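You operate a simulated robot arm through the tools that you are given. There is no shell and no other tool. Be economical: measure what you need, move in short steps, check, and stop when the job is done.

Carry out the task below with a simulated two-armed robot. There is one attempt and no reset: what you move stays moved.

TASK
On the top of the baking table, fold the tea towel in half.

Only the result counts: the job must be done as asked and must still hold three seconds after the hand-in. Knocking over, shifting, dropping, spilling or breaking anything else fails it. Flat cloth is picked up by pressing the open fingertips on it (5 to 10 N) and closing them slowly along it; thin cloth reads only 2 to 8 mm in the jaws.

THE ROBOT
Two 6-joint arms with two-finger parallel grippers on one trunk, on a base that drives. Base frame: it is fixed to the floor where the robot stands at the start and does not move with it; the origin is under the middle of the robot, x ahead of it, y to its left, z up; the surface under the hand at the start is at about z = 880. Units: mm, degrees, N and s.
The left shoulder is at the start at [80, 216, 1610], the right one opposite. With the tool pointing down near the work surface each hand reaches from about 100 to 700 mm from the robot's upright axis, wherever it stands, measured 20 degrees to its own side. Places, roughly: top of the baking table [600, -400, 900]. Payload 3.43 kg a hand.
The TCP of each hand is the grasp point between the finger pads, 30 mm short of the fingertips. In the tool frame z runs along the fingers and y along their closing line. Largest opening 94 mm; finger width 28, thickness 10; the body of the gripper, 50 by 96 mm, starts 55 mm behind the TCP.
Orientation is told as [roll, pitch, yaw] about the base's x, y, z axes, in that order, counted from this pose: with the fingers straight down and closing along the base's y, the tool's x points along the base's -x, its y along +y and its z along -z.

THE INTERFACE
- The arms move only by the tool nudge_tool. It takes "left_steps", "right_steps" or both (then of equal length, played together; a hand with none holds still); each is a list that holds one entry, the list of rows, each a list of 7 numbers: the shift along the tool's x, y, z in mm, then the turn, a rotation vector about the tool's x, y, z in rad, then the opening in per cent of the stroke, from 0 (shut) to 100 (fully open). In form: [[[tx, ty, tz, wx, wy, wz, hand], ...]]. A call has 1 to 20 rows; each row shifts and turns the commanded pose from where the row before left it, along the tool's axes as they then stand. Rows are played at 5 a second. More than 50 mm and 8.6 degrees between two rows, or a gripper value outside its range, and nothing of the call is played. A pose out of reach is approached as far as the arm can. The call stops where the force on the tool passes 40 N (or 10 N more than at its start, if that is more) or the arm is blocked; 0.2 s more then pass. Each finger travels about 72 mm/s and halts on what it meets, pressing with about 25 N; the grip force reading is that of the motor and also rises with nothing between the fingers. The clock runs only during rows and for 0.2 s after the last one: add rows that do not move to give the fingers time. It gives the time, the measured TCP pose, the force on the tool (base axes), the opening and the grip force at its end, in the units of the frame above (readings bear some noise), with the torque about the TCP (base axes, N m) and any sound that the robot's microphone picked up.
- Cameras (640 x 400 px; columns grow to the right, rows downward): "scene" is now at [99.1, -0.7, 1758.3]; the picture's right is [-0.02, -1.00, 0.00], its down [-0.84, 0.02, -0.54] and it looks along [0.54, -0.01, -0.84] (base axes); focal length 267 px, centre (320, 200). "left" rides on the left gripper at [76, -14, -102] in its tool frame; the picture's right is [0.18, 0.98, 0.00], its down [-0.75, 0.14, -0.64] and it looks along [-0.63, 0.12, 0.77] (tool axes); focal length 243 px, centre (320, 200). "right" rides on the right gripper at [76, 14, -102] in its tool frame; the picture's right is [-0.18, 0.98, 0.00], its down [-0.75, -0.14, -0.64] and it looks along [-0.63, -0.12, 0.77] (tool axes); focal length 243 px, centre (320, 200). There is no depth. A picture from a camera that has moved, and an enlarged one, comes with that camera's place and axes in the base frame and with its lens.
- grab_frame(camera): a new picture of that camera. No time passes.
- slide_trunk(by): slides the trunk up (or, below 0, down) by that many mm; the arms and the scene camera ride with it, the base frame stays. It gives what a move gives, with no picture.
- base_move(legs): drives the robot by 1 to 6 legs, each [ahead, left, turn to the left] in mm, mm and degrees, along the robot's own axes; the way and the turn of a leg run together, so that a leg with both is an arc; at most 1500 mm and 180 degrees a leg. The arms and the cameras ride along, it lands a little off, and it stops where it bumps. It gives what a move gives.
- head_to(pan, tilt): turns the head with the scene camera to pan (to the left, within 86 degrees either way) and tilt (down, from -29 to 69), counted from straight ahead of the robot. It gives what a move gives.
- inspect(camera, box): a new picture of the part [left, top, right, bottom] of that camera's present view, enlarged. No time passes.
- finish_job(): hands the job in; it is judged then, once.

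Go step by step. Nothing tells you exact positions but the pictures and the camera data: compare them with the known pose of the tool, close in by small moves and look again before you grip or let go. The budget is 120 turns and 108 pictures, counting those below and the enlarged ones. Unless the task says otherwise, let go and move clear before handing in.

The tools are called after "Emit:" by a JSON object that holds its "fn" and its "kwargs". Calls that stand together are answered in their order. nudge_tool: Moves the arms, as the interface text tells. Its arguments: {"type":"object","properties":{"left_steps":{"type":"array","items":{"type":"array","items":{"type":"array","items":{"type":"number"}}}},"right_steps":{"type":"array","items":{"type":"array","items":{"type":"array","items":{"type":"number"}}}}},"required":[]} The other tools are called the same way: slide_trunk (by) slides the trunk up or down; base_move (legs) drives the base; head_to (pan, tilt) turns the head that bears the scene camera; grab_frame (camera) takes a picture; inspect (camera, box) takes an enlarged picture of a part of a camera's view; finish_job () hands the job in.

At the start:

```text
t: 0.0
left_ee_pos: [581.5, 263.8, 1092.4]
left_tool_rot: [0.0, 0.1, 0.0]
left_ft_force: [-0.1, -0.1, -0.5]
left_wrist_torque: [0.0, 0.04, 0.03]
left_opening: 94.1
left_finger_force: 0.1
right_ee_pos: [450.1, -209.9, 993.4]
right_tool_rot: [0.0, 0.0, 0.0]
right_ft_force: [-0.3, 0.0, -0.2]
right_wrist_torque: [-0.02, -0.03, 0.04]
right_opening: 93.7
right_finger_force: 0.0
trunk travel left (down, up): [-840.0, 0.0]
robot x, y, heading: [-0.7, 0.6, -0.1]
head pan, tilt: [-1.3, 57.0]
```

scene: 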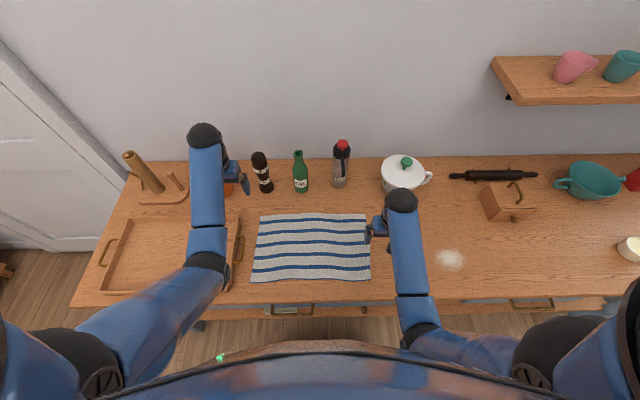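
right: 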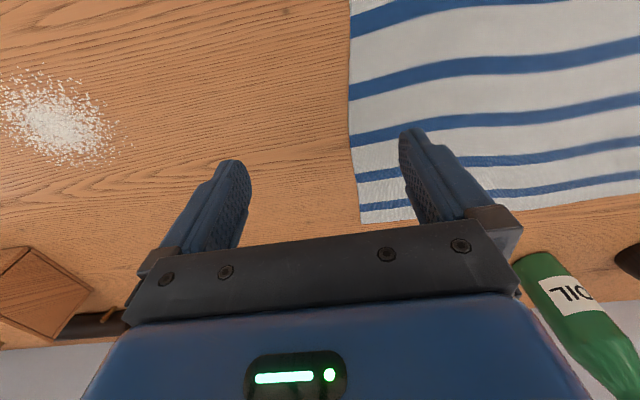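
left: 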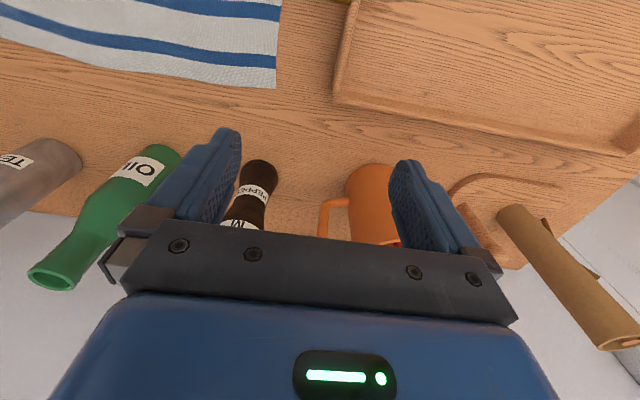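

The towel seems to lie at about x 345–602, y −178–219, with its stripes along y. I plan to take both near corners, one in each hand, and carry the near edge over to the far edge, so first I look closer.

Emit:
{"fn": "inspect", "kwargs": {"camera": "scene", "box": [230, 140, 430, 310]}}

Emit:
{"fn": "nudge_tool", "kwargs": {"left_steps": [[[40, -10, 0, 0, 0, 0, 50], [40, -10, 0, 0, 0, 0, 50], [40, -10, 0, 0, 0, 0, 50], [40, -10, 0, 0, 0, 0, 50], [40, -10, 0, 0, 0, 0, 50], [20, -10, 40, 0, 0, 0, 50], [0, 0, 40, 0, 0, 0, 50], [0, 0, 40, 0, 0, 0, 50]]], "right_steps": [[[15, 10, 0, 0, 0, 0, 50], [15, 10, 0, 0, 0, 0, 50], [15, 10, 0, 0, 0, 0, 50], [15, 10, 0, 0, 0, 0, 50], [15, 10, 0, 0, 0, 0, 50], [15, 10, 0, 0, 0, 0, 50], [0, 0, 10, 0, 0, 0, 50], [0, 0, 10, 0, 0, 0, 50]]]}}

```text
2.35 times, centred on (330, 225) of scene
camera zoom: at [99.1, -0.7, 1758.3], right [-0.02, -1.0, 0.0], down [-0.84, 0.02, -0.54], along [0.54, -0.01, -0.84], focal length 629 px, centre (296, 141)
```

zoom: 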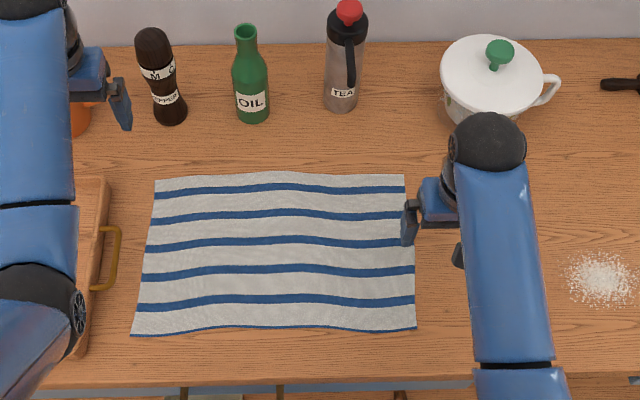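

```text
t: 1.8
left_ee_pos: [378.3, 205.1, 919.9]
left_tool_rot: [-0.1, 0.0, -0.1]
left_ft_force: [-0.3, 0.6, -0.2]
left_wrist_torque: [0.0, 0.0, 0.0]
left_opening: 47.1
left_finger_force: 0.1
left hand out of reach, approached as far as the arm can: row 1, 2, 3, 4, 5
right_ee_pos: [361.1, -149.2, 974.5]
right_tool_rot: [0.0, 0.0, 0.1]
right_ft_force: [-0.5, 0.0, -0.1]
right_wrist_torque: [0.01, 0.02, -0.01]
right_opening: 47.1
right_finger_force: 0.0
trunk travel left (down, up): [-840.0, 0.0]
robot x, y, heading: [0.3, -0.2, 0.2]
head pan, tilt: [-1.3, 57.0]
```

Emit:
{"fn": "grab_frame", "kwargs": {"camera": "left"}}

Emit:
{"fn": "grab_frame", "kwargs": {"camera": "right"}}

Emit:
{"fn": "grab_frame", "kwargs": {"camera": "scene"}}

```text
103 pictures are left
camera left: at [300.7, 191.6, 1023.8], right [-0.18, 0.98, 0.0], down [0.75, 0.14, 0.64], along [0.63, 0.12, -0.77], focal length 243 px, centre (320, 200)
```

left: 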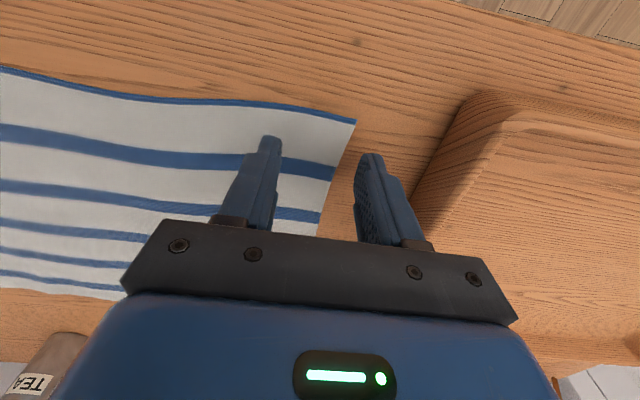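

```text
102 pictures are left
camera right: at [283.9, -135.8, 1077.8], right [0.18, 0.98, 0.0], down [0.75, -0.14, 0.64], along [0.63, -0.12, -0.77], focal length 243 px, centre (320, 200)
```

right: 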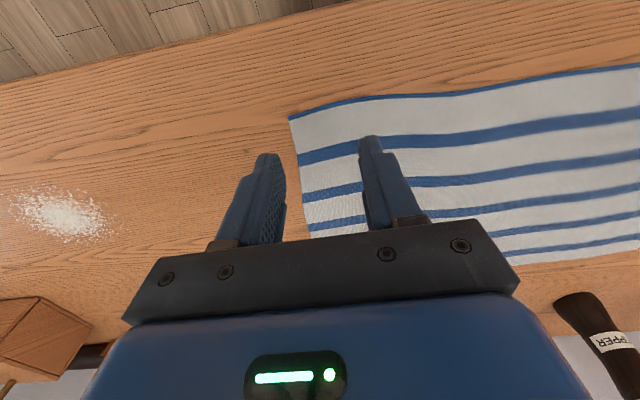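

```text
101 pictures are left
camera scene: at [100.1, -0.5, 1758.3], right [-0.02, -1.0, 0.0], down [-0.84, 0.02, -0.54], along [0.54, -0.01, -0.84], focal length 267 px, centre (320, 200)
```

scene: 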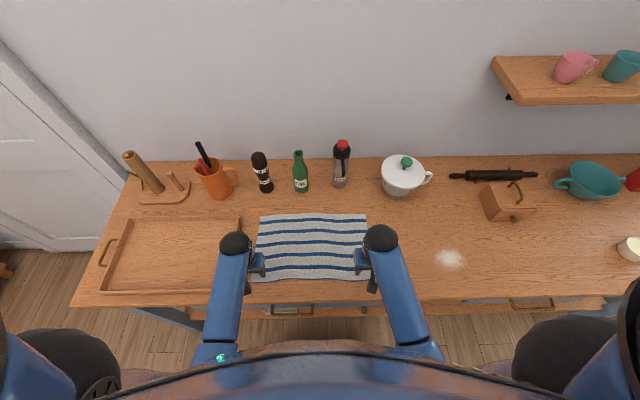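

Emit:
{"fn": "nudge_tool", "kwargs": {"left_steps": [[[0, 0, -10, 0, 0, 0, 50], [6, -10, 0, 0, 0, 0, 50], [5, -10, 0, 0, 0, 0, 50], [0, 0, 0, 0, 0, 0, 50], [0, 0, 0, 0, 0, 0, 50]]], "right_steps": [[[-6, 6, 0, 0, 0, 0, 50], [0, 6, 15, 0, 0, 0, 50], [0, 0, 15, 0, 0, 0, 50], [0, 0, 10, 0, 0, 0, 50], [0, 0, 5, 0, 0, 0, 50]]]}}

Emit:
{"fn": "grab_frame", "kwargs": {"camera": "left"}}

Emit:
{"fn": "grab_frame", "kwargs": {"camera": "right"}}

```text
t: 3.0
left_ee_pos: [365.6, 185.0, 931.4]
left_tool_rot: [0.1, -0.1, 0.0]
left_ft_force: [0.3, -0.1, 0.7]
left_wrist_torque: [-0.02, -0.03, 0.03]
left_opening: 47.0
left_finger_force: 0.1
right_ee_pos: [366.9, -137.2, 928.3]
right_tool_rot: [0.1, -0.1, 0.1]
right_ft_force: [-0.4, -0.1, 0.3]
right_wrist_torque: [0.04, -0.03, 0.01]
right_opening: 46.9
right_finger_force: 0.0
trunk travel left (down, up): [-840.0, 0.0]
robot x, y, heading: [-2.2, 1.4, -0.1]
head pan, tilt: [-1.3, 57.0]
```

```text
100 pictures are left
camera left: at [289.6, 171.7, 1034.8], right [-0.18, 0.98, 0.0], down [0.75, 0.14, 0.64], along [0.63, 0.12, -0.77], focal length 243 px, centre (320, 200)
```

left: 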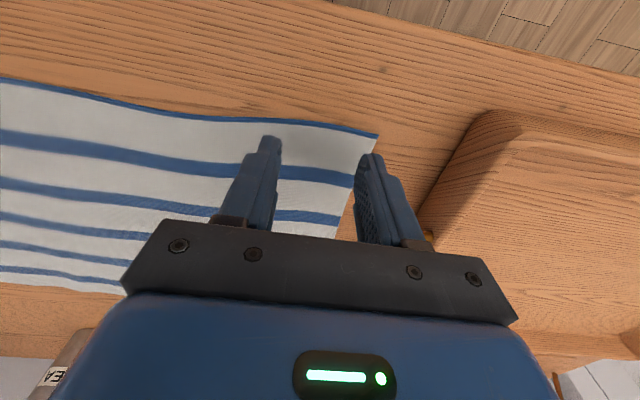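

```text
99 pictures are left
camera right: at [289.9, -123.8, 1032.2], right [0.18, 0.98, 0.0], down [0.75, -0.14, 0.64], along [0.63, -0.12, -0.77], focal length 243 px, centre (320, 200)
```

right: 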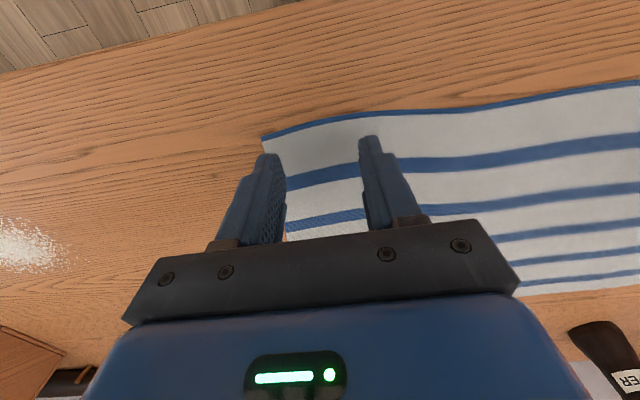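

Both hands are set over the near corners, which I take to be at (353, 223) and (354, −175). Next I lower the fingertips slowly towards contact.

Emit:
{"fn": "nudge_tool", "kwargs": {"left_steps": [[[0, 0, 6, 0, 0, 0, 50], [0, 0, 6, 0, 0, 0, 50], [0, 0, 3, 0, 0, 0, 50], [0, 0, 0, 0, 0, 0, 50]]], "right_steps": [[[0, 0, 6, 0, 0, 0, 50], [0, 0, 6, 0, 0, 0, 50], [0, 0, 0, 0, 0, 0, 50], [0, 0, 0, 0, 0, 0, 50]]]}}

```text
t: 4.0
left_ee_pos: [364.6, 185.3, 916.5]
left_tool_rot: [0.0, 0.0, 0.0]
left_ft_force: [0.3, -0.4, -0.5]
left_wrist_torque: [0.02, -0.02, 0.01]
left_opening: 46.6
left_finger_force: 0.1
right_ee_pos: [366.5, -138.3, 917.3]
right_tool_rot: [0.0, 0.0, 0.2]
right_ft_force: [-0.9, 0.3, -0.7]
right_wrist_torque: [0.01, 0.03, 0.0]
right_opening: 47.0
right_finger_force: 0.0
trunk travel left (down, up): [-840.0, 0.0]
robot x, y, heading: [-1.6, 1.5, 0.1]
head pan, tilt: [-1.3, 57.0]
```

Emit:
{"fn": "nudge_tool", "kwargs": {"left_steps": [[[0, 0, 2, 0, 0, 0, 50], [0, 0, 1, 0, 0, 0, 50], [0, 0, 0, 0, 0, 0, 50]]], "right_steps": [[[0, 0, 2, 0, 0, 0, 50], [0, 0, 1, 0, 0, 0, 50], [0, 0, 0, 0, 0, 0, 50]]]}}

```text
t: 4.8
left_ee_pos: [366.0, 184.9, 914.4]
left_tool_rot: [0.1, 0.0, 0.0]
left_ft_force: [0.7, 0.5, 0.0]
left_wrist_torque: [0.0, 0.03, -0.04]
left_opening: 46.6
left_finger_force: 0.1
right_ee_pos: [366.7, -138.5, 914.7]
right_tool_rot: [0.0, 0.0, 0.0]
right_ft_force: [-0.7, 0.2, 0.3]
right_wrist_torque: [0.02, -0.01, 0.0]
right_opening: 47.1
right_finger_force: 0.1
trunk travel left (down, up): [-840.0, 0.0]
robot x, y, heading: [-2.3, -3.6, 0.3]
head pan, tilt: [-1.3, 57.0]
```

Emit:
{"fn": "nudge_tool", "kwargs": {"left_steps": [[[0, 0, 1, 0, 0, 0, 50], [0, 0, 1, 0, 0, 0, 50], [0, 0, 0, 0, 0, 0, 50]]], "right_steps": [[[0, 0, 1, 0, 0, 0, 50], [0, 0, 1, 0, 0, 0, 50], [0, 0, 0, 0, 0, 0, 50]]]}}

```text
t: 5.6
left_ee_pos: [366.1, 185.4, 911.1]
left_tool_rot: [0.0, 0.0, 0.0]
left_ft_force: [0.5, -0.5, 1.0]
left_wrist_torque: [-0.01, 0.03, 0.0]
left_opening: 47.2
left_finger_force: 0.1
right_ee_pos: [366.7, -138.1, 913.0]
right_tool_rot: [0.0, -0.2, 0.1]
right_ft_force: [-0.3, -0.1, -0.1]
right_wrist_torque: [0.04, -0.02, -0.02]
right_opening: 47.1
right_finger_force: 0.0
trunk travel left (down, up): [-840.0, 0.0]
robot x, y, heading: [3.8, 3.1, 0.1]
head pan, tilt: [-1.3, 57.0]
```

Emit:
{"fn": "nudge_tool", "kwargs": {"left_steps": [[[0, 0, 1, 0, 0, 0, 50], [0, 0, 0.5, 0, 0, 0, 50], [0, 0, 0, 0, 0, 0, 50]]], "right_steps": [[[0, 0, 1, 0, 0, 0, 50], [0, 0, 1, 0, 0, 0, 50], [0, 0, 0, 0, 0, 0, 50]]]}}

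```text
t: 6.4
left_ee_pos: [364.8, 186.1, 912.4]
left_tool_rot: [0.0, -0.2, 0.0]
left_ft_force: [1.0, 0.5, 9.2]
left_wrist_torque: [0.1, -0.02, 0.01]
left_opening: 47.1
left_finger_force: 0.1
right_ee_pos: [367.0, -137.8, 912.1]
right_tool_rot: [-0.1, -0.2, -0.1]
right_ft_force: [0.3, -2.0, 13.4]
right_wrist_torque: [-0.06, 0.08, -0.01]
right_opening: 47.1
right_finger_force: 0.2
trunk travel left (down, up): [-840.0, 0.0]
robot x, y, heading: [0.7, 0.7, -0.2]
head pan, tilt: [-1.3, 57.0]
```

The fingertips are now in contact at about 9 N (left) and 13 N (right). I ease the right one slightly, then close both slowly while shifting each hand inward so the inner fingers stay put.

Emit:
{"fn": "nudge_tool", "kwargs": {"left_steps": [[[0, 0, 0, 0, 0, 0, 50], [0, -2.3, 0, 0, 0, 0, 45], [0, -2.3, 0, 0, 0, 0, 40], [0, -2.3, 0, 0, 0, 0, 35], [0, -2.3, 0, 0, 0, 0, 30], [0, -2.3, 0, 0, 0, 0, 25], [0, -2.3, 0, 0, 0, 0, 20]]], "right_steps": [[[0, 0, -0.4, 0, 0, 0, 50], [0, 2.3, 0, 0, 0, 0, 45], [0, 2.3, 0, 0, 0, 0, 40], [0, 2.3, 0, 0, 0, 0, 35], [0, 2.3, 0, 0, 0, 0, 30], [0, 2.3, 0, 0, 0, 0, 25], [0, 2.3, 0, 0, 0, 0, 20]]]}}

Emit:
{"fn": "grab_frame", "kwargs": {"camera": "left"}}

Emit:
{"fn": "grab_frame", "kwargs": {"camera": "right"}}

```text
t: 8.0
left_ee_pos: [364.9, 171.3, 912.2]
left_tool_rot: [0.0, -0.1, 0.0]
left_ft_force: [-0.4, 3.1, 15.0]
left_wrist_torque: [0.17, 0.03, 0.0]
left_opening: 19.2
left_finger_force: 0.8
right_ee_pos: [364.8, -124.2, 912.0]
right_tool_rot: [0.0, -0.2, 0.1]
right_ft_force: [1.0, -4.4, 17.7]
right_wrist_torque: [-0.16, 0.05, 0.05]
right_opening: 18.9
right_finger_force: 0.3
trunk travel left (down, up): [-840.0, 0.0]
robot x, y, heading: [2.6, -2.0, 0.1]
head pan, tilt: [-1.3, 57.0]
```

```text
98 pictures are left
camera left: at [287.5, 158.0, 1014.3], right [-0.18, 0.98, 0.0], down [0.75, 0.14, 0.64], along [0.63, 0.12, -0.76], focal length 243 px, centre (320, 200)
```

left: 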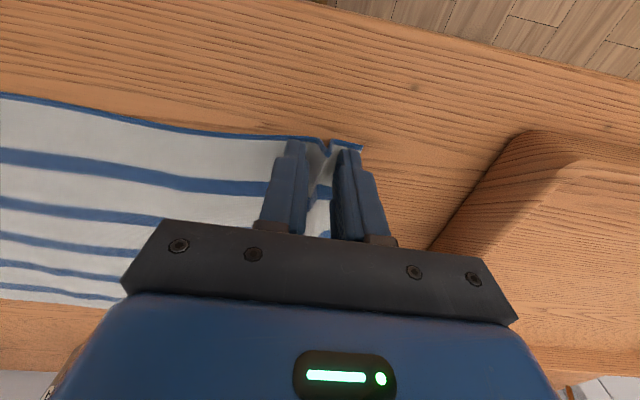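

```text
97 pictures are left
camera right: at [287.4, -110.5, 1014.6], right [0.18, 0.98, 0.0], down [0.75, -0.14, 0.64], along [0.63, -0.12, -0.76], focal length 243 px, centre (320, 200)
```

right: 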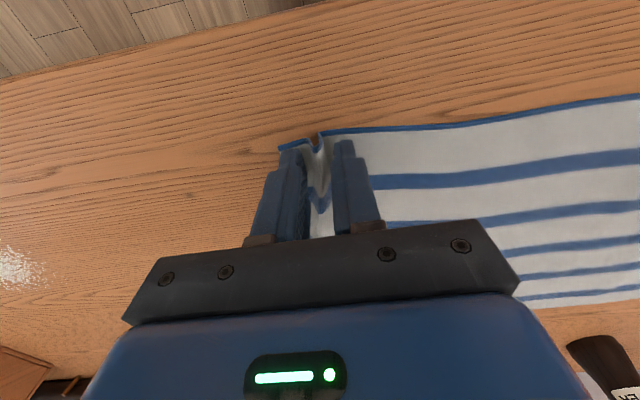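

Rucks are forming between the fingers of both hands. I ease the pressure a little and finish closing.

Emit:
{"fn": "nudge_tool", "kwargs": {"left_steps": [[[0, -2.3, -0.4, 0, 0, 0, 15], [0, -2.3, 0, 0, 0, 0, 10], [0, -2.3, 0, 0, 0, 0, 5], [0, -1, 0, 0, 0, 0, 0], [0, 0, 0, 0, 0, 0, 0], [0, 0, 0, 0, 0, 0, 0], [0, 0, 0, 0, 0, 0, 0]]], "right_steps": [[[0, 2.3, -0.7, 0, 0, 0, 15], [0, 2.3, 0, 0, 0, 0, 10], [0, 2.3, 0, 0, 0, 0, 5], [0, 1, 0, 0, 0, 0, 0], [0, 0, 0, 0, 0, 0, 0], [0, 0, 0, 0, 0, 0, 0], [0, 0, 0, 0, 0, 0, 0]]]}}

Emit:
{"fn": "grab_frame", "kwargs": {"camera": "left"}}

Emit:
{"fn": "grab_frame", "kwargs": {"camera": "right"}}

```text
t: 9.6
left_ee_pos: [363.6, 163.9, 911.7]
left_tool_rot: [0.0, 0.0, 0.1]
left_ft_force: [0.6, 2.6, 11.3]
left_wrist_torque: [0.11, 0.0, -0.02]
left_opening: 2.7
left_finger_force: 25.1
right_ee_pos: [365.7, -116.3, 910.8]
right_tool_rot: [0.0, 0.0, 0.1]
right_ft_force: [-1.4, -3.2, 10.1]
right_wrist_torque: [-0.09, 0.08, -0.03]
right_opening: 2.4
right_finger_force: 25.1
trunk travel left (down, up): [-840.0, 0.0]
robot x, y, heading: [-1.0, 0.4, -0.1]
head pan, tilt: [-1.3, 57.0]
```

```text
96 pictures are left
camera left: at [287.5, 149.9, 1014.5], right [-0.18, 0.98, 0.0], down [0.75, 0.14, 0.64], along [0.63, 0.12, -0.77], focal length 243 px, centre (320, 200)
```

left: 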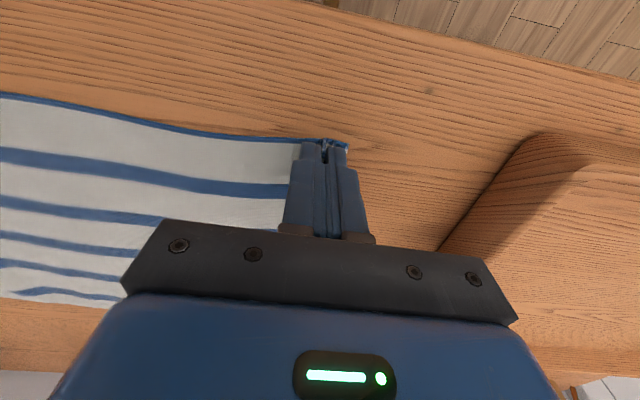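

```text
95 pictures are left
camera right: at [287.7, -102.6, 1014.7], right [0.18, 0.98, 0.0], down [0.75, -0.14, 0.64], along [0.63, -0.12, -0.77], focal length 243 px, centre (320, 200)
```

right: 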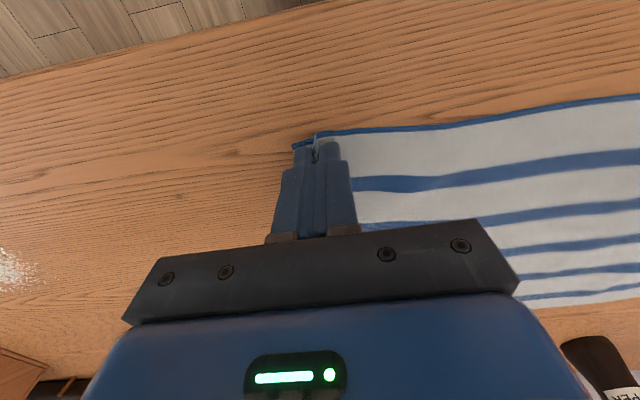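

Both grips hold, but the hand stays on top of the towel, so folding away from me would leave the gripped edge curled under. I'll undo this grip and fold the far edge towards me instead, where the hands can pitch with the fold.

Emit:
{"fn": "nudge_tool", "kwargs": {"left_steps": [[[0, 2.3, 0, 0, 0, 0, 5], [0, 2.3, 0, 0, 0, 0, 10], [0, 2.3, 0, 0, 0, 0, 15], [0, 2.3, 0, 0, 0, 0, 20], [0, 2.3, 0, 0, 0, 0, 25], [0, 2.3, 0, 0, 0, 0, 30], [0, 2.3, 0, 0, 0, 0, 35], [0, 2.3, 0, 0, 0, 0, 40], [0, 2.3, 0, 0, 0, 0, 45], [0, 2.3, 0, 0, 0, 0, 50], [0, 0, -20, 0, 0, 0, 50], [0, 0, -40, 0, 0, 0, 50], [0, 0, -40, 0, 0, 0, 50]]], "right_steps": [[[0, -2.3, 0, 0, 0, 0, 5], [0, -2.3, 0, 0, 0, 0, 10], [0, -2.3, 0, 0, 0, 0, 15], [0, -2.3, 0, 0, 0, 0, 20], [0, -2.3, 0, 0, 0, 0, 25], [0, -2.3, 0, 0, 0, 0, 30], [0, -2.3, 0, 0, 0, 0, 35], [0, -2.3, 0, 0, 0, 0, 40], [0, -2.3, 0, 0, 0, 0, 45], [0, -2.3, 0, 0, 0, 0, 50], [0, 0, -20, 0, 0, 0, 50], [0, 0, -40, 0, 0, 0, 50], [0, 0, -40, 0, 0, 0, 50]]]}}

Emit:
{"fn": "grab_frame", "kwargs": {"camera": "right"}}

Emit:
{"fn": "grab_frame", "kwargs": {"camera": "left"}}

```text
t: 12.4
left_ee_pos: [365.5, 186.8, 1012.2]
left_tool_rot: [0.0, 0.1, 0.0]
left_ft_force: [-0.2, 1.1, 0.1]
left_wrist_torque: [0.01, -0.04, -0.03]
left_opening: 47.0
left_finger_force: 0.1
right_ee_pos: [364.4, -139.7, 1010.9]
right_tool_rot: [0.0, 0.1, 0.1]
right_ft_force: [-0.1, 0.4, -0.5]
right_wrist_torque: [0.01, -0.04, -0.02]
right_opening: 47.2
right_finger_force: 0.0
trunk travel left (down, up): [-840.0, 0.0]
robot x, y, heading: [1.8, 1.6, 0.1]
head pan, tilt: [-1.3, 57.0]
```

```text
94 pictures are left
camera right: at [288.0, -125.7, 1114.5], right [0.18, 0.98, 0.0], down [0.75, -0.14, 0.64], along [0.63, -0.12, -0.77], focal length 243 px, centre (320, 200)
```

right: 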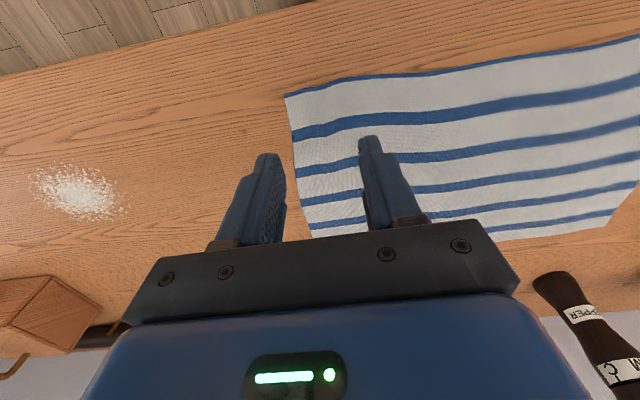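

```text
93 pictures are left
camera left: at [289.0, 173.3, 1114.1], right [-0.18, 0.98, 0.0], down [0.75, 0.14, 0.64], along [0.63, 0.12, -0.77], focal length 243 px, centre (320, 200)
```

left: 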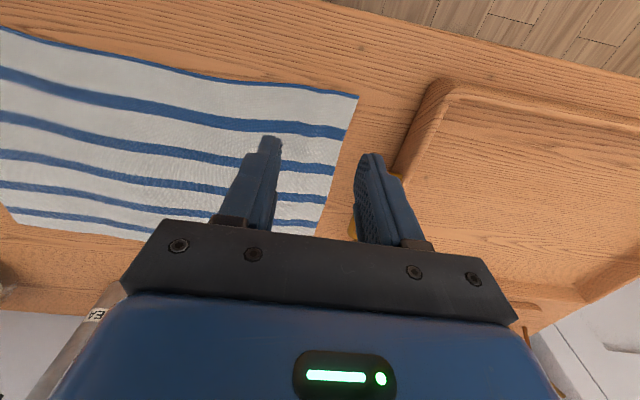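

The towel is back flat as it was. I now test, in free air, how far the hands can pitch with fingers pointing away from me at the near side.

Emit:
{"fn": "nudge_tool", "kwargs": {"left_steps": [[[0, 0, 0, 0, -0.14, 0, 50], [0, 0, 0, 0, -0.14, 0, 50], [0, 0, 0, 0, -0.14, 0, 50], [0, 0, 0, 0, -0.14, 0, 50], [0, 0, 0, 0, -0.14, 0, 50], [0, 0, 0, 0, -0.14, 0, 50], [0, 0, 0, 0, -0.14, 0, 50], [0, 0, 0, 0, -0.14, 0, 50], [0, 0, 0, 0, 0, 0, 50]]], "right_steps": [[[0, 0, 0, 0, -0.14, 0, 50], [0, 0, 0, 0, -0.14, 0, 50], [0, 0, 0, 0, -0.14, 0, 50], [0, 0, 0, 0, -0.14, 0, 50], [0, 0, 0, 0, -0.14, 0, 50], [0, 0, 0, 0, -0.14, 0, 50], [0, 0, 0, 0, -0.14, 0, 50], [0, 0, 0, 0, -0.14, 0, 50], [0, 0, 0, 0, 0, 0, 50]]]}}

```text
t: 14.4
left_ee_pos: [364.5, 185.7, 1010.5]
left_tool_rot: [-0.1, -64.2, 0.0]
left_ft_force: [0.1, -0.1, 1.0]
left_wrist_torque: [-0.01, 0.01, -0.02]
left_opening: 47.1
left_finger_force: 0.1
right_ee_pos: [366.5, -139.7, 1012.0]
right_tool_rot: [0.0, -64.2, 0.2]
right_ft_force: [-0.5, 1.0, 0.3]
right_wrist_torque: [0.02, -0.02, 0.02]
right_opening: 47.1
right_finger_force: 0.1
trunk travel left (down, up): [-840.0, 0.0]
robot x, y, heading: [2.0, -3.2, 0.0]
head pan, tilt: [-1.3, 57.0]
```

Emit:
{"fn": "nudge_tool", "kwargs": {"left_steps": [[[36, 0, 17.4, 0, 0, 0, 50], [36, 0, 17.4, 0, 0, 0, 50], [0, 0, 0, 0, 0, 0, 50]]], "right_steps": [[[36, 0, 17.4, 0, 0, 0, 50], [36, 0, 17.4, 0, 0, 0, 50], [0, 0, 0, 0, 0, 0, 50]]]}}

Emit:
{"fn": "grab_frame", "kwargs": {"camera": "scene"}}

Emit:
{"fn": "grab_frame", "kwargs": {"camera": "right"}}

```text
t: 15.2
left_ee_pos: [365.6, 185.9, 929.4]
left_tool_rot: [0.0, -64.2, 0.1]
left_ft_force: [0.6, 0.1, -0.6]
left_wrist_torque: [0.0, -0.01, -0.02]
left_opening: 47.0
left_finger_force: 0.1
right_ee_pos: [366.4, -138.7, 930.8]
right_tool_rot: [-0.1, -64.1, 0.1]
right_ft_force: [-0.1, 0.5, -0.3]
right_wrist_torque: [0.02, -0.01, -0.02]
right_opening: 47.1
right_finger_force: 0.1
trunk travel left (down, up): [-840.0, 0.0]
robot x, y, heading: [-0.8, 0.7, 0.4]
head pan, tilt: [-1.3, 57.0]
```

```text
92 pictures are left
camera scene: at [98.6, -0.7, 1758.4], right [-0.02, -1.0, 0.0], down [-0.84, 0.02, -0.54], along [0.54, -0.01, -0.84], focal length 267 px, centre (320, 200)
```

scene: 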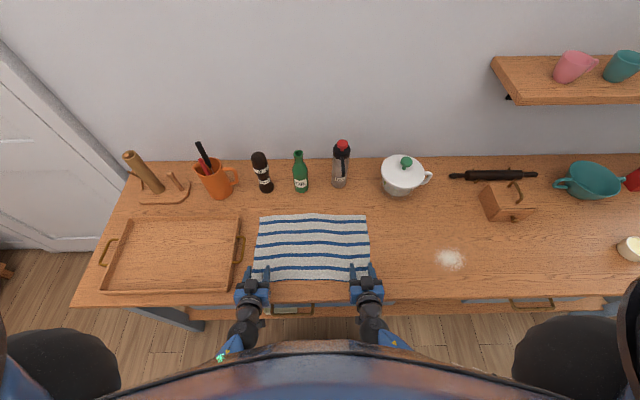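

```text
91 pictures are left
camera right: at [239.6, -125.0, 908.7], right [0.08, 0.98, 0.17], down [-0.25, -0.14, 0.96], along [0.96, -0.12, 0.23], focal length 243 px, centre (320, 200)
```

right: 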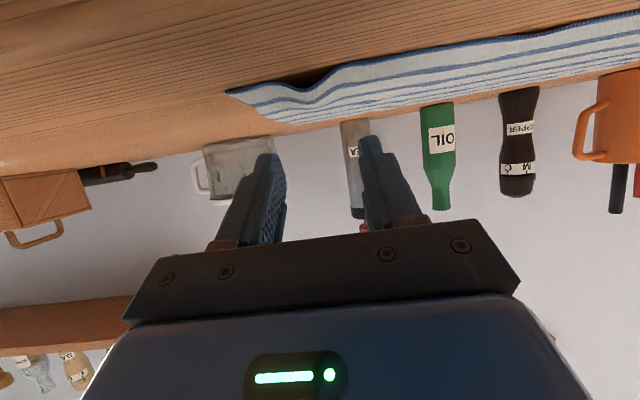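

The pitched pose reaches low at the near side, which is what I need. I raise the hands, straighten them and move over the far corners.

Emit:
{"fn": "nudge_tool", "kwargs": {"left_steps": [[[-36, 0, -17.4, 0, 0, 0, 50], [-36, 0, -17.4, 0, 0, 0, 50], [0, 0, 0, 0, 0.14, 0, 50], [0, 0, 0, 0, 0.14, 0, 50], [0, 0, 0, 0, 0.14, 0, 50], [0, 0, 0, 0, 0.14, 0, 50], [0, 0, 0, 0, 0.14, 0, 50], [0, 0, 0, 0, 0.14, 0, 50], [0, 0, 0, 0, 0.14, 0, 50], [0, 0, 0, 0, 0.14, 0, 50], [-45, 0, 0, 0, 0, 0, 50], [-45, 0, 0, 0, 0, 0, 50], [-45, 0, 0, 0, 0, 0, 50], [-45, -8, 0, 0, 0, 0, 50], [-45, 0, 20, 0, 0, 0, 50], [0, 0, 20, 0, 0, 0, 50], [0, 0, 0, 0, 0, 0, 50]]], "right_steps": [[[-36, 0, -17.4, 0, 0, 0, 50], [-36, 0, -17.4, 0, 0, 0, 50], [0, 0, 0, 0, 0.14, 0, 50], [0, 0, 0, 0, 0.14, 0, 50], [0, 0, 0, 0, 0.14, 0, 50], [0, 0, 0, 0, 0.14, 0, 50], [0, 0, 0, 0, 0.14, 0, 50], [0, 0, 0, 0, 0.14, 0, 50], [0, 0, 0, 0, 0.14, 0, 50], [0, 0, 0, 0, 0.14, 0, 50], [-45, 0, 0, 0, 0, 0, 50], [-45, 0, 0, 0, 0, 0, 50], [-45, 0, 0, 0, 0, 0, 50], [-45, -7, 0, 0, 0, 0, 50], [-45, 0, 20, 0, 0, 0, 50], [0, 0, 20, 0, 0, 0, 50], [0, 0, 0, 0, 0, 0, 50]]]}}

Emit:
{"fn": "grab_frame", "kwargs": {"camera": "right"}}

Emit:
{"fn": "grab_frame", "kwargs": {"camera": "left"}}

```text
t: 18.8
left_ee_pos: [589.1, 178.5, 971.4]
left_tool_rot: [0.0, 0.0, 0.0]
left_ft_force: [-0.1, -0.8, 0.5]
left_wrist_torque: [-0.01, 0.0, 0.01]
left_opening: 46.9
left_finger_force: 0.1
right_ee_pos: [590.9, -145.5, 972.4]
right_tool_rot: [-0.1, -0.2, 0.1]
right_ft_force: [0.2, 0.6, 1.3]
right_wrist_torque: [-0.01, 0.0, -0.04]
right_opening: 47.0
right_finger_force: 0.0
trunk travel left (down, up): [-840.0, 0.0]
robot x, y, heading: [0.1, 1.7, 0.1]
head pan, tilt: [-1.3, 57.0]
```

```text
90 pictures are left
camera right: at [513.1, -131.9, 1075.1], right [0.18, 0.98, 0.0], down [0.75, -0.14, 0.64], along [0.63, -0.12, -0.76], focal length 243 px, centre (320, 200)
```

right: 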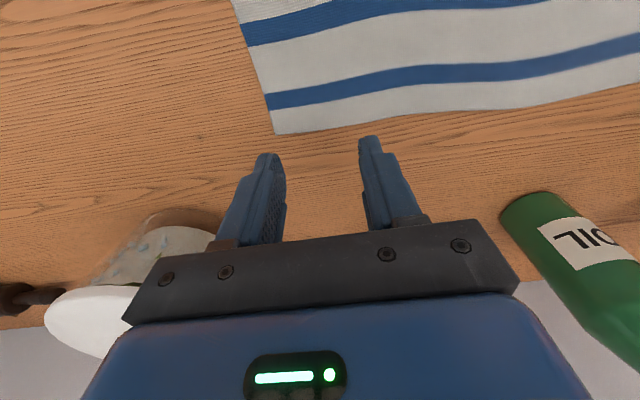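

```text
89 pictures are left
camera left: at [511.8, 165.2, 1074.1], right [-0.18, 0.98, 0.0], down [0.75, 0.14, 0.64], along [0.63, 0.12, -0.77], focal length 243 px, centre (320, 200)
```

left: 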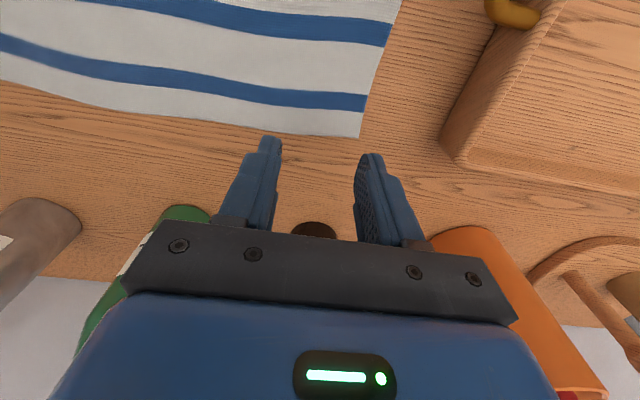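

The far corners are at about (595, 216) and (594, −186). I set the fingers to overlap the edge by about 11 mm and descend.

Emit:
{"fn": "nudge_tool", "kwargs": {"left_steps": [[[-8, 0, 20, 0, 0, 0, 50], [0, 0, 20, 0, 0, 0, 50], [0, 0, 13, 0, 0, 0, 50], [0, 0, 0, 0, 0, 0, 50], [0, 0, 0, 0, 0, 0, 50]]], "right_steps": [[[-8, 0, 20, 0, 0, 0, 50], [0, 0, 20, 0, 0, 0, 50], [0, 0, 14, 0, 0, 0, 50], [0, 0, 0, 0, 0, 0, 50], [0, 0, 0, 0, 0, 0, 50]]]}}

Emit:
{"fn": "grab_frame", "kwargs": {"camera": "right"}}

Emit:
{"fn": "grab_frame", "kwargs": {"camera": "left"}}

```text
t: 20.0
left_ee_pos: [597.5, 179.0, 918.1]
left_tool_rot: [-0.1, 0.0, 0.0]
left_ft_force: [0.7, 0.3, 0.7]
left_wrist_torque: [0.0, -0.06, 0.0]
left_opening: 47.3
left_finger_force: 0.0
right_ee_pos: [598.9, -146.3, 917.8]
right_tool_rot: [0.0, 0.1, 0.1]
right_ft_force: [0.4, -0.3, -0.3]
right_wrist_torque: [-0.01, 0.02, -0.02]
right_opening: 47.0
right_finger_force: 0.0
trunk travel left (down, up): [-840.0, 0.0]
robot x, y, heading: [1.7, -1.4, -0.2]
head pan, tilt: [-1.3, 57.0]
```

```text
88 pictures are left
camera right: at [522.6, -132.3, 1020.7], right [0.18, 0.98, 0.0], down [0.75, -0.14, 0.64], along [0.63, -0.12, -0.77], focal length 243 px, centre (320, 200)
```

right: 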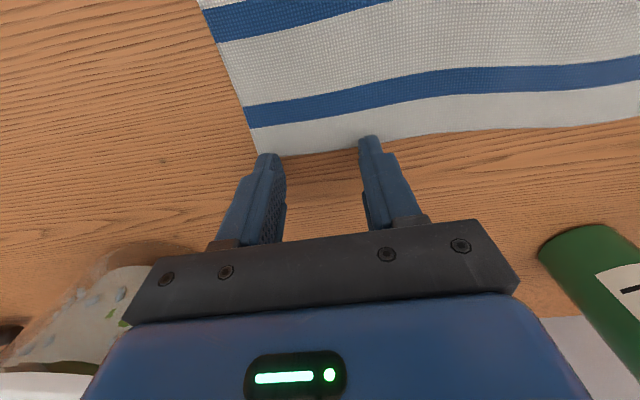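

```text
87 pictures are left
camera left: at [521.9, 164.8, 1020.3], right [-0.18, 0.98, 0.0], down [0.75, 0.14, 0.64], along [0.63, 0.12, -0.77], focal length 243 px, centre (320, 200)
```

left: 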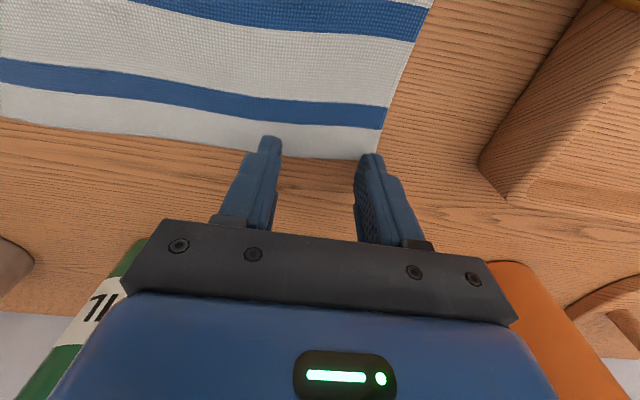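

Emit:
{"fn": "nudge_tool", "kwargs": {"left_steps": [[[4, 0, 0, 0, 0, 0, 50], [0, 0, 3, 0, 0, 0, 50], [0, 0, 2, 0, 0, 0, 50], [0, 0, 0, 0, 0, 0, 50]]], "right_steps": [[[4, 0, 0, 0, 0, 0, 50], [0, 0, 3, 0, 0, 0, 50], [0, 0, 2, 0, 0, 0, 50], [0, 0, 0, 0, 0, 0, 50]]]}}

```text
t: 21.0
left_ee_pos: [593.6, 179.4, 913.7]
left_tool_rot: [0.0, 0.0, 0.1]
left_ft_force: [-0.5, 0.3, 0.6]
left_wrist_torque: [0.0, 0.03, -0.01]
left_opening: 46.6
left_finger_force: 0.0
right_ee_pos: [595.9, -145.9, 913.0]
right_tool_rot: [0.0, -0.2, 0.1]
right_ft_force: [-0.1, 0.1, -0.2]
right_wrist_torque: [-0.03, 0.03, 0.0]
right_opening: 47.1
right_finger_force: 0.0
trunk travel left (down, up): [-840.0, 0.0]
robot x, y, heading: [-1.7, 0.9, -0.1]
head pan, tilt: [-1.3, 57.0]
```

Emit:
{"fn": "nudge_tool", "kwargs": {"left_steps": [[[0, 0, 1, 0, 0, 0, 50], [0, 0, 0.7, 0, 0, 0, 50], [0, 0, 0, 0, 0, 0, 50]]], "right_steps": [[[0, 0, 1, 0, 0, 0, 50], [0, 0, 0.7, 0, 0, 0, 50], [0, 0, 0, 0, 0, 0, 50]]]}}

```text
t: 21.8
left_ee_pos: [595.4, 178.4, 911.6]
left_tool_rot: [-0.1, -0.1, -0.1]
left_ft_force: [0.3, 0.5, 4.9]
left_wrist_torque: [0.05, 0.0, 0.01]
left_opening: 46.9
left_finger_force: 0.0
right_ee_pos: [594.9, -147.9, 911.7]
right_tool_rot: [0.1, -0.2, 0.1]
right_ft_force: [0.7, 0.3, 3.8]
right_wrist_torque: [-0.01, 0.01, -0.02]
right_opening: 47.0
right_finger_force: 0.1
trunk travel left (down, up): [-840.0, 0.0]
robot x, y, heading: [-2.1, -3.0, 0.0]
head pan, tilt: [-1.3, 57.0]
```

Contact is light. I press slightly more and close slowly to half, then check.

Emit:
{"fn": "nudge_tool", "kwargs": {"left_steps": [[[0, 0, 0.5, 0, 0, 0, 50], [0, -2.3, 0, 0, 0, 0, 45], [0, -2.3, 0, 0, 0, 0, 40], [0, -2.3, 0, 0, 0, 0, 35], [0, -2.3, 0, 0, 0, 0, 30], [0, -2.3, 0, 0, 0, 0, 25], [0, -2.3, 0, 0, 0, 0, 20]]], "right_steps": [[[0, 0, 0.6, 0, 0, 0, 50], [0, 2.3, 0, 0, 0, 0, 45], [0, 2.3, 0, 0, 0, 0, 40], [0, 2.3, 0, 0, 0, 0, 35], [0, 2.3, 0, 0, 0, 0, 30], [0, 2.3, 0, 0, 0, 0, 25], [0, 2.3, 0, 0, 0, 0, 20]]]}}

Emit:
{"fn": "grab_frame", "kwargs": {"camera": "left"}}

Emit:
{"fn": "grab_frame", "kwargs": {"camera": "right"}}

```text
t: 23.4
left_ee_pos: [592.5, 165.8, 911.4]
left_tool_rot: [0.0, -0.1, 0.0]
left_ft_force: [0.3, 1.8, 4.2]
left_wrist_torque: [0.04, 0.07, -0.01]
left_opening: 18.6
left_finger_force: 0.6
right_ee_pos: [594.8, -132.4, 910.5]
right_tool_rot: [0.0, -0.2, 0.1]
right_ft_force: [0.7, -4.1, 15.9]
right_wrist_torque: [-0.11, 0.06, -0.01]
right_opening: 18.6
right_finger_force: 0.1
trunk travel left (down, up): [-840.0, 0.0]
robot x, y, heading: [-1.2, 0.2, -0.0]
head pan, tilt: [-1.3, 57.0]
```

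```text
86 pictures are left
camera left: at [516.3, 150.5, 1014.6], right [-0.18, 0.98, 0.0], down [0.75, 0.14, 0.64], along [0.63, 0.12, -0.77], focal length 243 px, centre (320, 200)
```

left: 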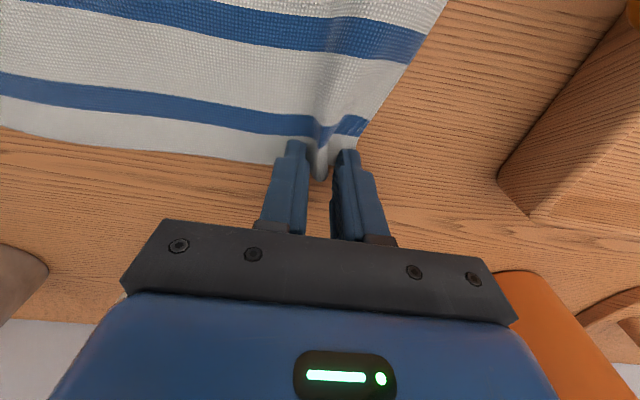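

```text
85 pictures are left
camera right: at [516.8, -118.6, 1014.6], right [0.18, 0.98, 0.0], down [0.75, -0.14, 0.64], along [0.63, -0.12, -0.76], focal length 243 px, centre (320, 200)
```

right: 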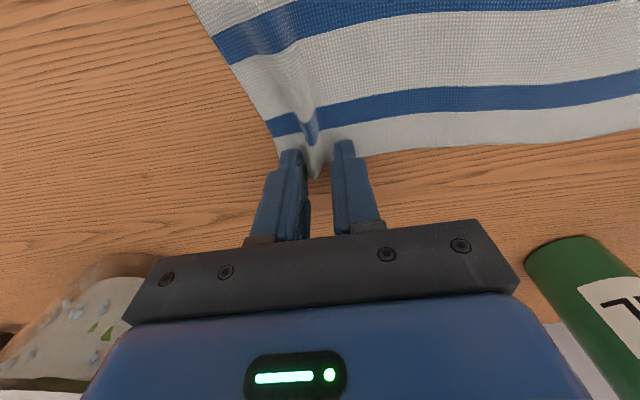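

Rucks are forming at the edge in both hands, so I finish closing.

Emit:
{"fn": "nudge_tool", "kwargs": {"left_steps": [[[0, -2.3, 0.2, 0, 0, 0, 15], [0, -2.3, 0, 0, 0, 0, 10], [0, -2.3, 0, 0, 0, 0, 5], [0, -1, 0, 0, 0, 0, 0], [0, 0, 0, 0, 0, 0, 0], [0, 0, 0, 0, 0, 0, 0], [0, 0, 0, 0, 0, 0, 0]]], "right_steps": [[[0, 2.3, -0.5, 0, 0, 0, 15], [0, 2.3, 0, 0, 0, 0, 10], [0, 2.3, 0, 0, 0, 0, 5], [0, 1, 0, 0, 0, 0, 0], [0, 0, 0, 0, 0, 0, 0], [0, 0, 0, 0, 0, 0, 0], [0, 0, 0, 0, 0, 0, 0]]]}}

Emit:
{"fn": "grab_frame", "kwargs": {"camera": "left"}}

Emit:
{"fn": "grab_frame", "kwargs": {"camera": "right"}}

```text
t: 25.0
left_ee_pos: [593.3, 155.5, 911.0]
left_tool_rot: [0.0, -0.1, 0.1]
left_ft_force: [0.0, 2.0, 5.8]
left_wrist_torque: [0.07, 0.01, 0.0]
left_opening: 2.3
left_finger_force: 25.3
right_ee_pos: [594.2, -124.0, 911.1]
right_tool_rot: [0.0, -0.1, 0.1]
right_ft_force: [-0.4, -2.3, 9.8]
right_wrist_torque: [-0.06, 0.1, -0.01]
right_opening: 2.4
right_finger_force: 24.7
trunk travel left (down, up): [-840.0, 0.0]
robot x, y, heading: [-2.0, 0.4, 0.1]
head pan, tilt: [-1.3, 57.0]
```

```text
84 pictures are left
camera left: at [516.8, 142.8, 1014.5], right [-0.18, 0.98, 0.0], down [0.75, 0.14, 0.64], along [0.63, 0.12, -0.77], focal length 243 px, centre (320, 200)
```

left: 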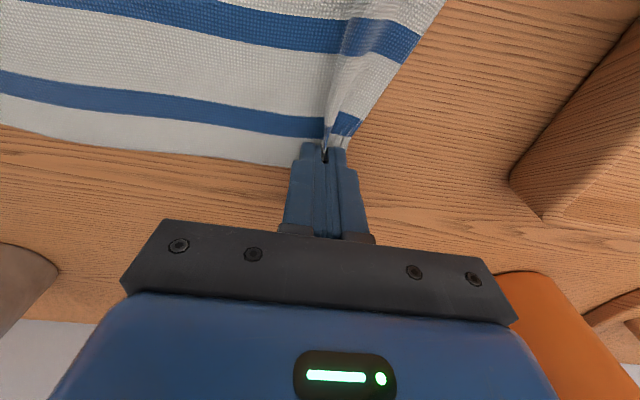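

```text
83 pictures are left
camera right: at [516.9, -110.5, 1014.7], right [0.18, 0.98, 0.0], down [0.75, -0.14, 0.64], along [0.63, -0.12, -0.77], focal length 243 px, centre (320, 200)
```

right: 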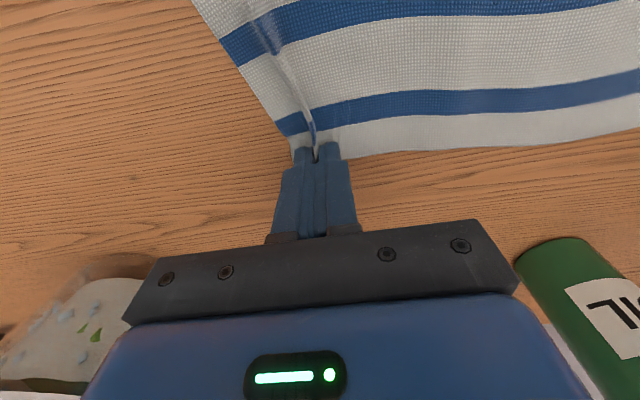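

Both grips are closed with cloth at about 2.4 mm. I lift a little and check that the cloth comes along.

Emit:
{"fn": "nudge_tool", "kwargs": {"left_steps": [[[0, 0, -8, 0, 0, 0, 0], [2, 0, -8, 0, 0, 0, 0], [3, 0, -10, 0, 0, 0, 0], [3, 0, -10, 0, 0, 0, 0], [4, 0, -10, 0, 0, 0, 0]]], "right_steps": [[[0, 0, -8, 0, 0, 0, 0], [2, 0, -8, 0, 0, 0, 0], [3, 0, -10, 0, 0, 0, 0], [3, 0, -10, 0, 0, 0, 0], [4, 0, -10, 0, 0, 0, 0]]]}}

Emit:
{"fn": "grab_frame", "kwargs": {"camera": "left"}}

Emit:
{"fn": "grab_frame", "kwargs": {"camera": "right"}}

Emit:
{"fn": "grab_frame", "kwargs": {"camera": "scene"}}

```text
t: 26.2
left_ee_pos: [582.7, 157.3, 955.4]
left_tool_rot: [0.1, 0.0, 0.0]
left_ft_force: [-0.7, 0.8, 0.6]
left_wrist_torque: [-0.01, 0.01, 0.04]
left_opening: 2.4
left_finger_force: 25.8
right_ee_pos: [582.1, -124.1, 957.7]
right_tool_rot: [0.1, 0.0, 0.1]
right_ft_force: [0.4, 0.3, 0.0]
right_wrist_torque: [0.05, 0.0, 0.0]
right_opening: 2.5
right_finger_force: 24.9
trunk travel left (down, up): [-840.0, 0.0]
robot x, y, heading: [-0.4, 1.6, 0.1]
head pan, tilt: [-1.3, 57.0]
```

```text
82 pictures are left
camera left: at [506.0, 143.5, 1059.3], right [-0.18, 0.98, 0.0], down [0.75, 0.14, 0.64], along [0.63, 0.12, -0.77], focal length 243 px, centre (320, 200)
```

left: 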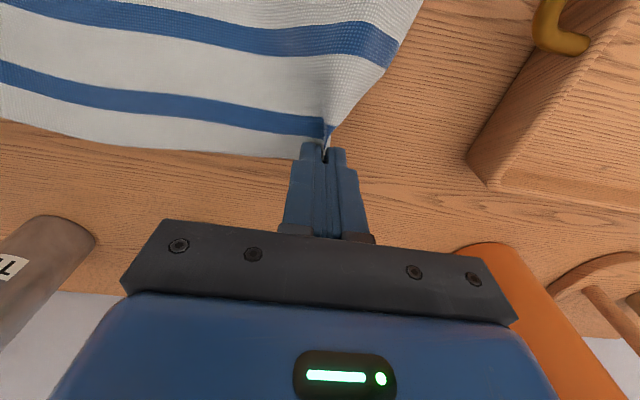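

```text
81 pictures are left
camera right: at [506.1, -110.6, 1060.3], right [0.18, 0.98, 0.0], down [0.75, -0.14, 0.64], along [0.63, -0.12, -0.77], focal length 243 px, centre (320, 200)
```

right: 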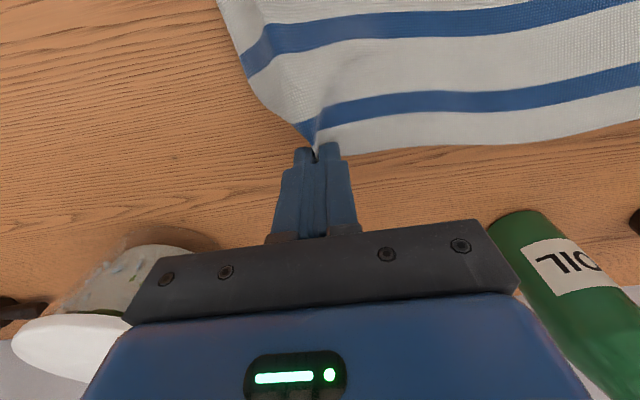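

```text
80 pictures are left
camera scene: at [98.8, -0.7, 1758.3], right [-0.02, -1.0, 0.0], down [-0.84, 0.02, -0.54], along [0.54, -0.01, -0.84], focal length 267 px, centre (320, 200)
```

scene: 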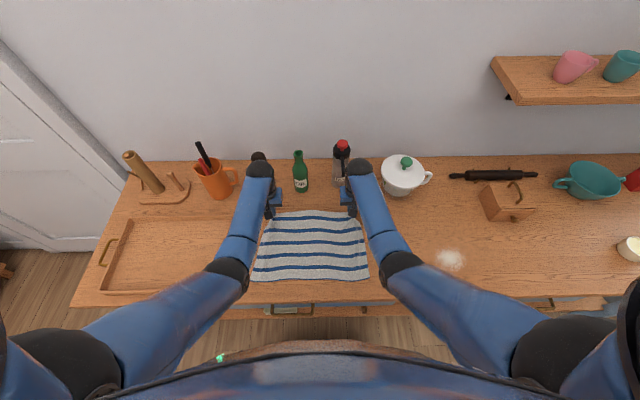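

The cloth is held and lifting. I carry it over in an arc while pitching the hands and stop halfway to look.

Emit:
{"fn": "nudge_tool", "kwargs": {"left_steps": [[[15.7, 1, -14.2, 0, -0.1396, 0, 0], [13.6, 1, -16.3, 0, -0.1396, 0, 0], [16.1, 1, -13.5, 0, -0.1396, 0, 0], [14.1, 1, -15.6, 0, -0.1396, 0, 0], [16.8, 1, -14.3, 0, -0.1396, 0, 0], [14.6, 1, -16.5, 0, -0.1396, 0, 0], [18.5, 1, -11.6, 0, -0.1396, 0, 0], [16.7, 1, -14.0, 0, -0.1396, 0, 0], [0, 0, 0, 0, 0, 0, 0]]], "right_steps": [[[15.7, 1, -14.2, 0, -0.1396, 0, 0], [13.6, 1, -16.3, 0, -0.1396, 0, 0], [16.1, 1, -13.5, 0, -0.1396, 0, 0], [14.1, 1, -15.6, 0, -0.1396, 0, 0], [16.8, 1, -14.3, 0, -0.1396, 0, 0], [14.6, 1, -16.5, 0, -0.1396, 0, 0], [18.5, 1, -11.6, 0, -0.1396, 0, 0], [16.7, 1, -14.0, 0, -0.1396, 0, 0], [0, 0, 0, 0, 0, 0, 0]]]}}

Emit:
{"fn": "grab_frame", "kwargs": {"camera": "left"}}

Emit:
{"fn": "grab_frame", "kwargs": {"camera": "right"}}

Emit:
{"fn": "inspect", "kwargs": {"camera": "scene", "box": [230, 170, 400, 310]}}

```text
t: 28.2
left_ee_pos: [426.8, 163.4, 995.0]
left_tool_rot: [-0.1, -64.2, 0.1]
left_ft_force: [-1.0, -0.6, -0.7]
left_wrist_torque: [0.02, -0.05, 0.02]
left_opening: 2.8
left_finger_force: 25.3
right_ee_pos: [428.3, -114.9, 999.3]
right_tool_rot: [-0.1, -64.1, 0.2]
right_ft_force: [-0.2, -0.1, 0.7]
right_wrist_torque: [0.02, -0.02, -0.02]
right_opening: 2.4
right_finger_force: 25.1
trunk travel left (down, up): [-840.0, 0.0]
robot x, y, heading: [-4.1, -0.5, 0.0]
head pan, tilt: [-1.3, 57.0]
```

```text
79 pictures are left
camera left: at [301.2, 150.7, 972.8], right [-0.08, 0.98, -0.17], down [-0.25, 0.14, 0.96], along [0.97, 0.12, 0.23], focal length 243 px, centre (320, 200)
```

left: 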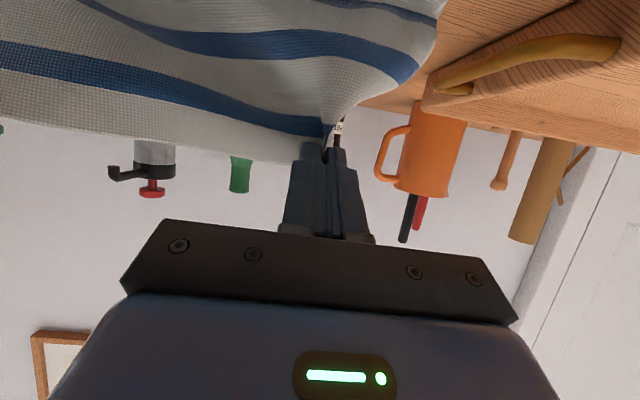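

```text
78 pictures are left
camera right: at [301.8, -102.3, 974.1], right [0.08, 0.98, 0.17], down [-0.25, -0.14, 0.96], along [0.97, -0.12, 0.23], focal length 243 px, centre (320, 200)
```

right: 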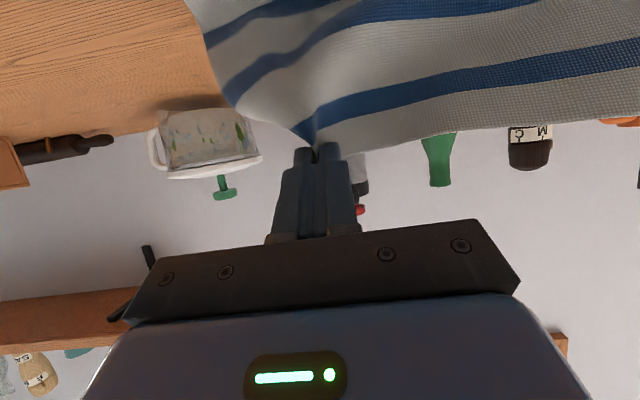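

```text
2.86 times, centred on (315, 240) of scene
camera zoom: at [99.3, -0.7, 1758.3], right [-0.02, -1.0, 0.0], down [-0.84, 0.02, -0.54], along [0.54, -0.01, -0.84], focal length 764 px, centre (334, 86)
```

zoom: 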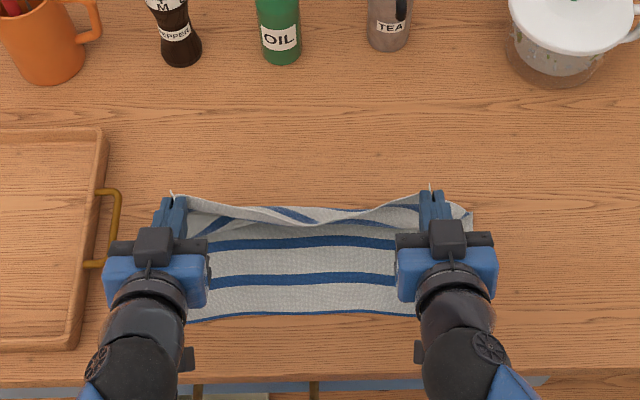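

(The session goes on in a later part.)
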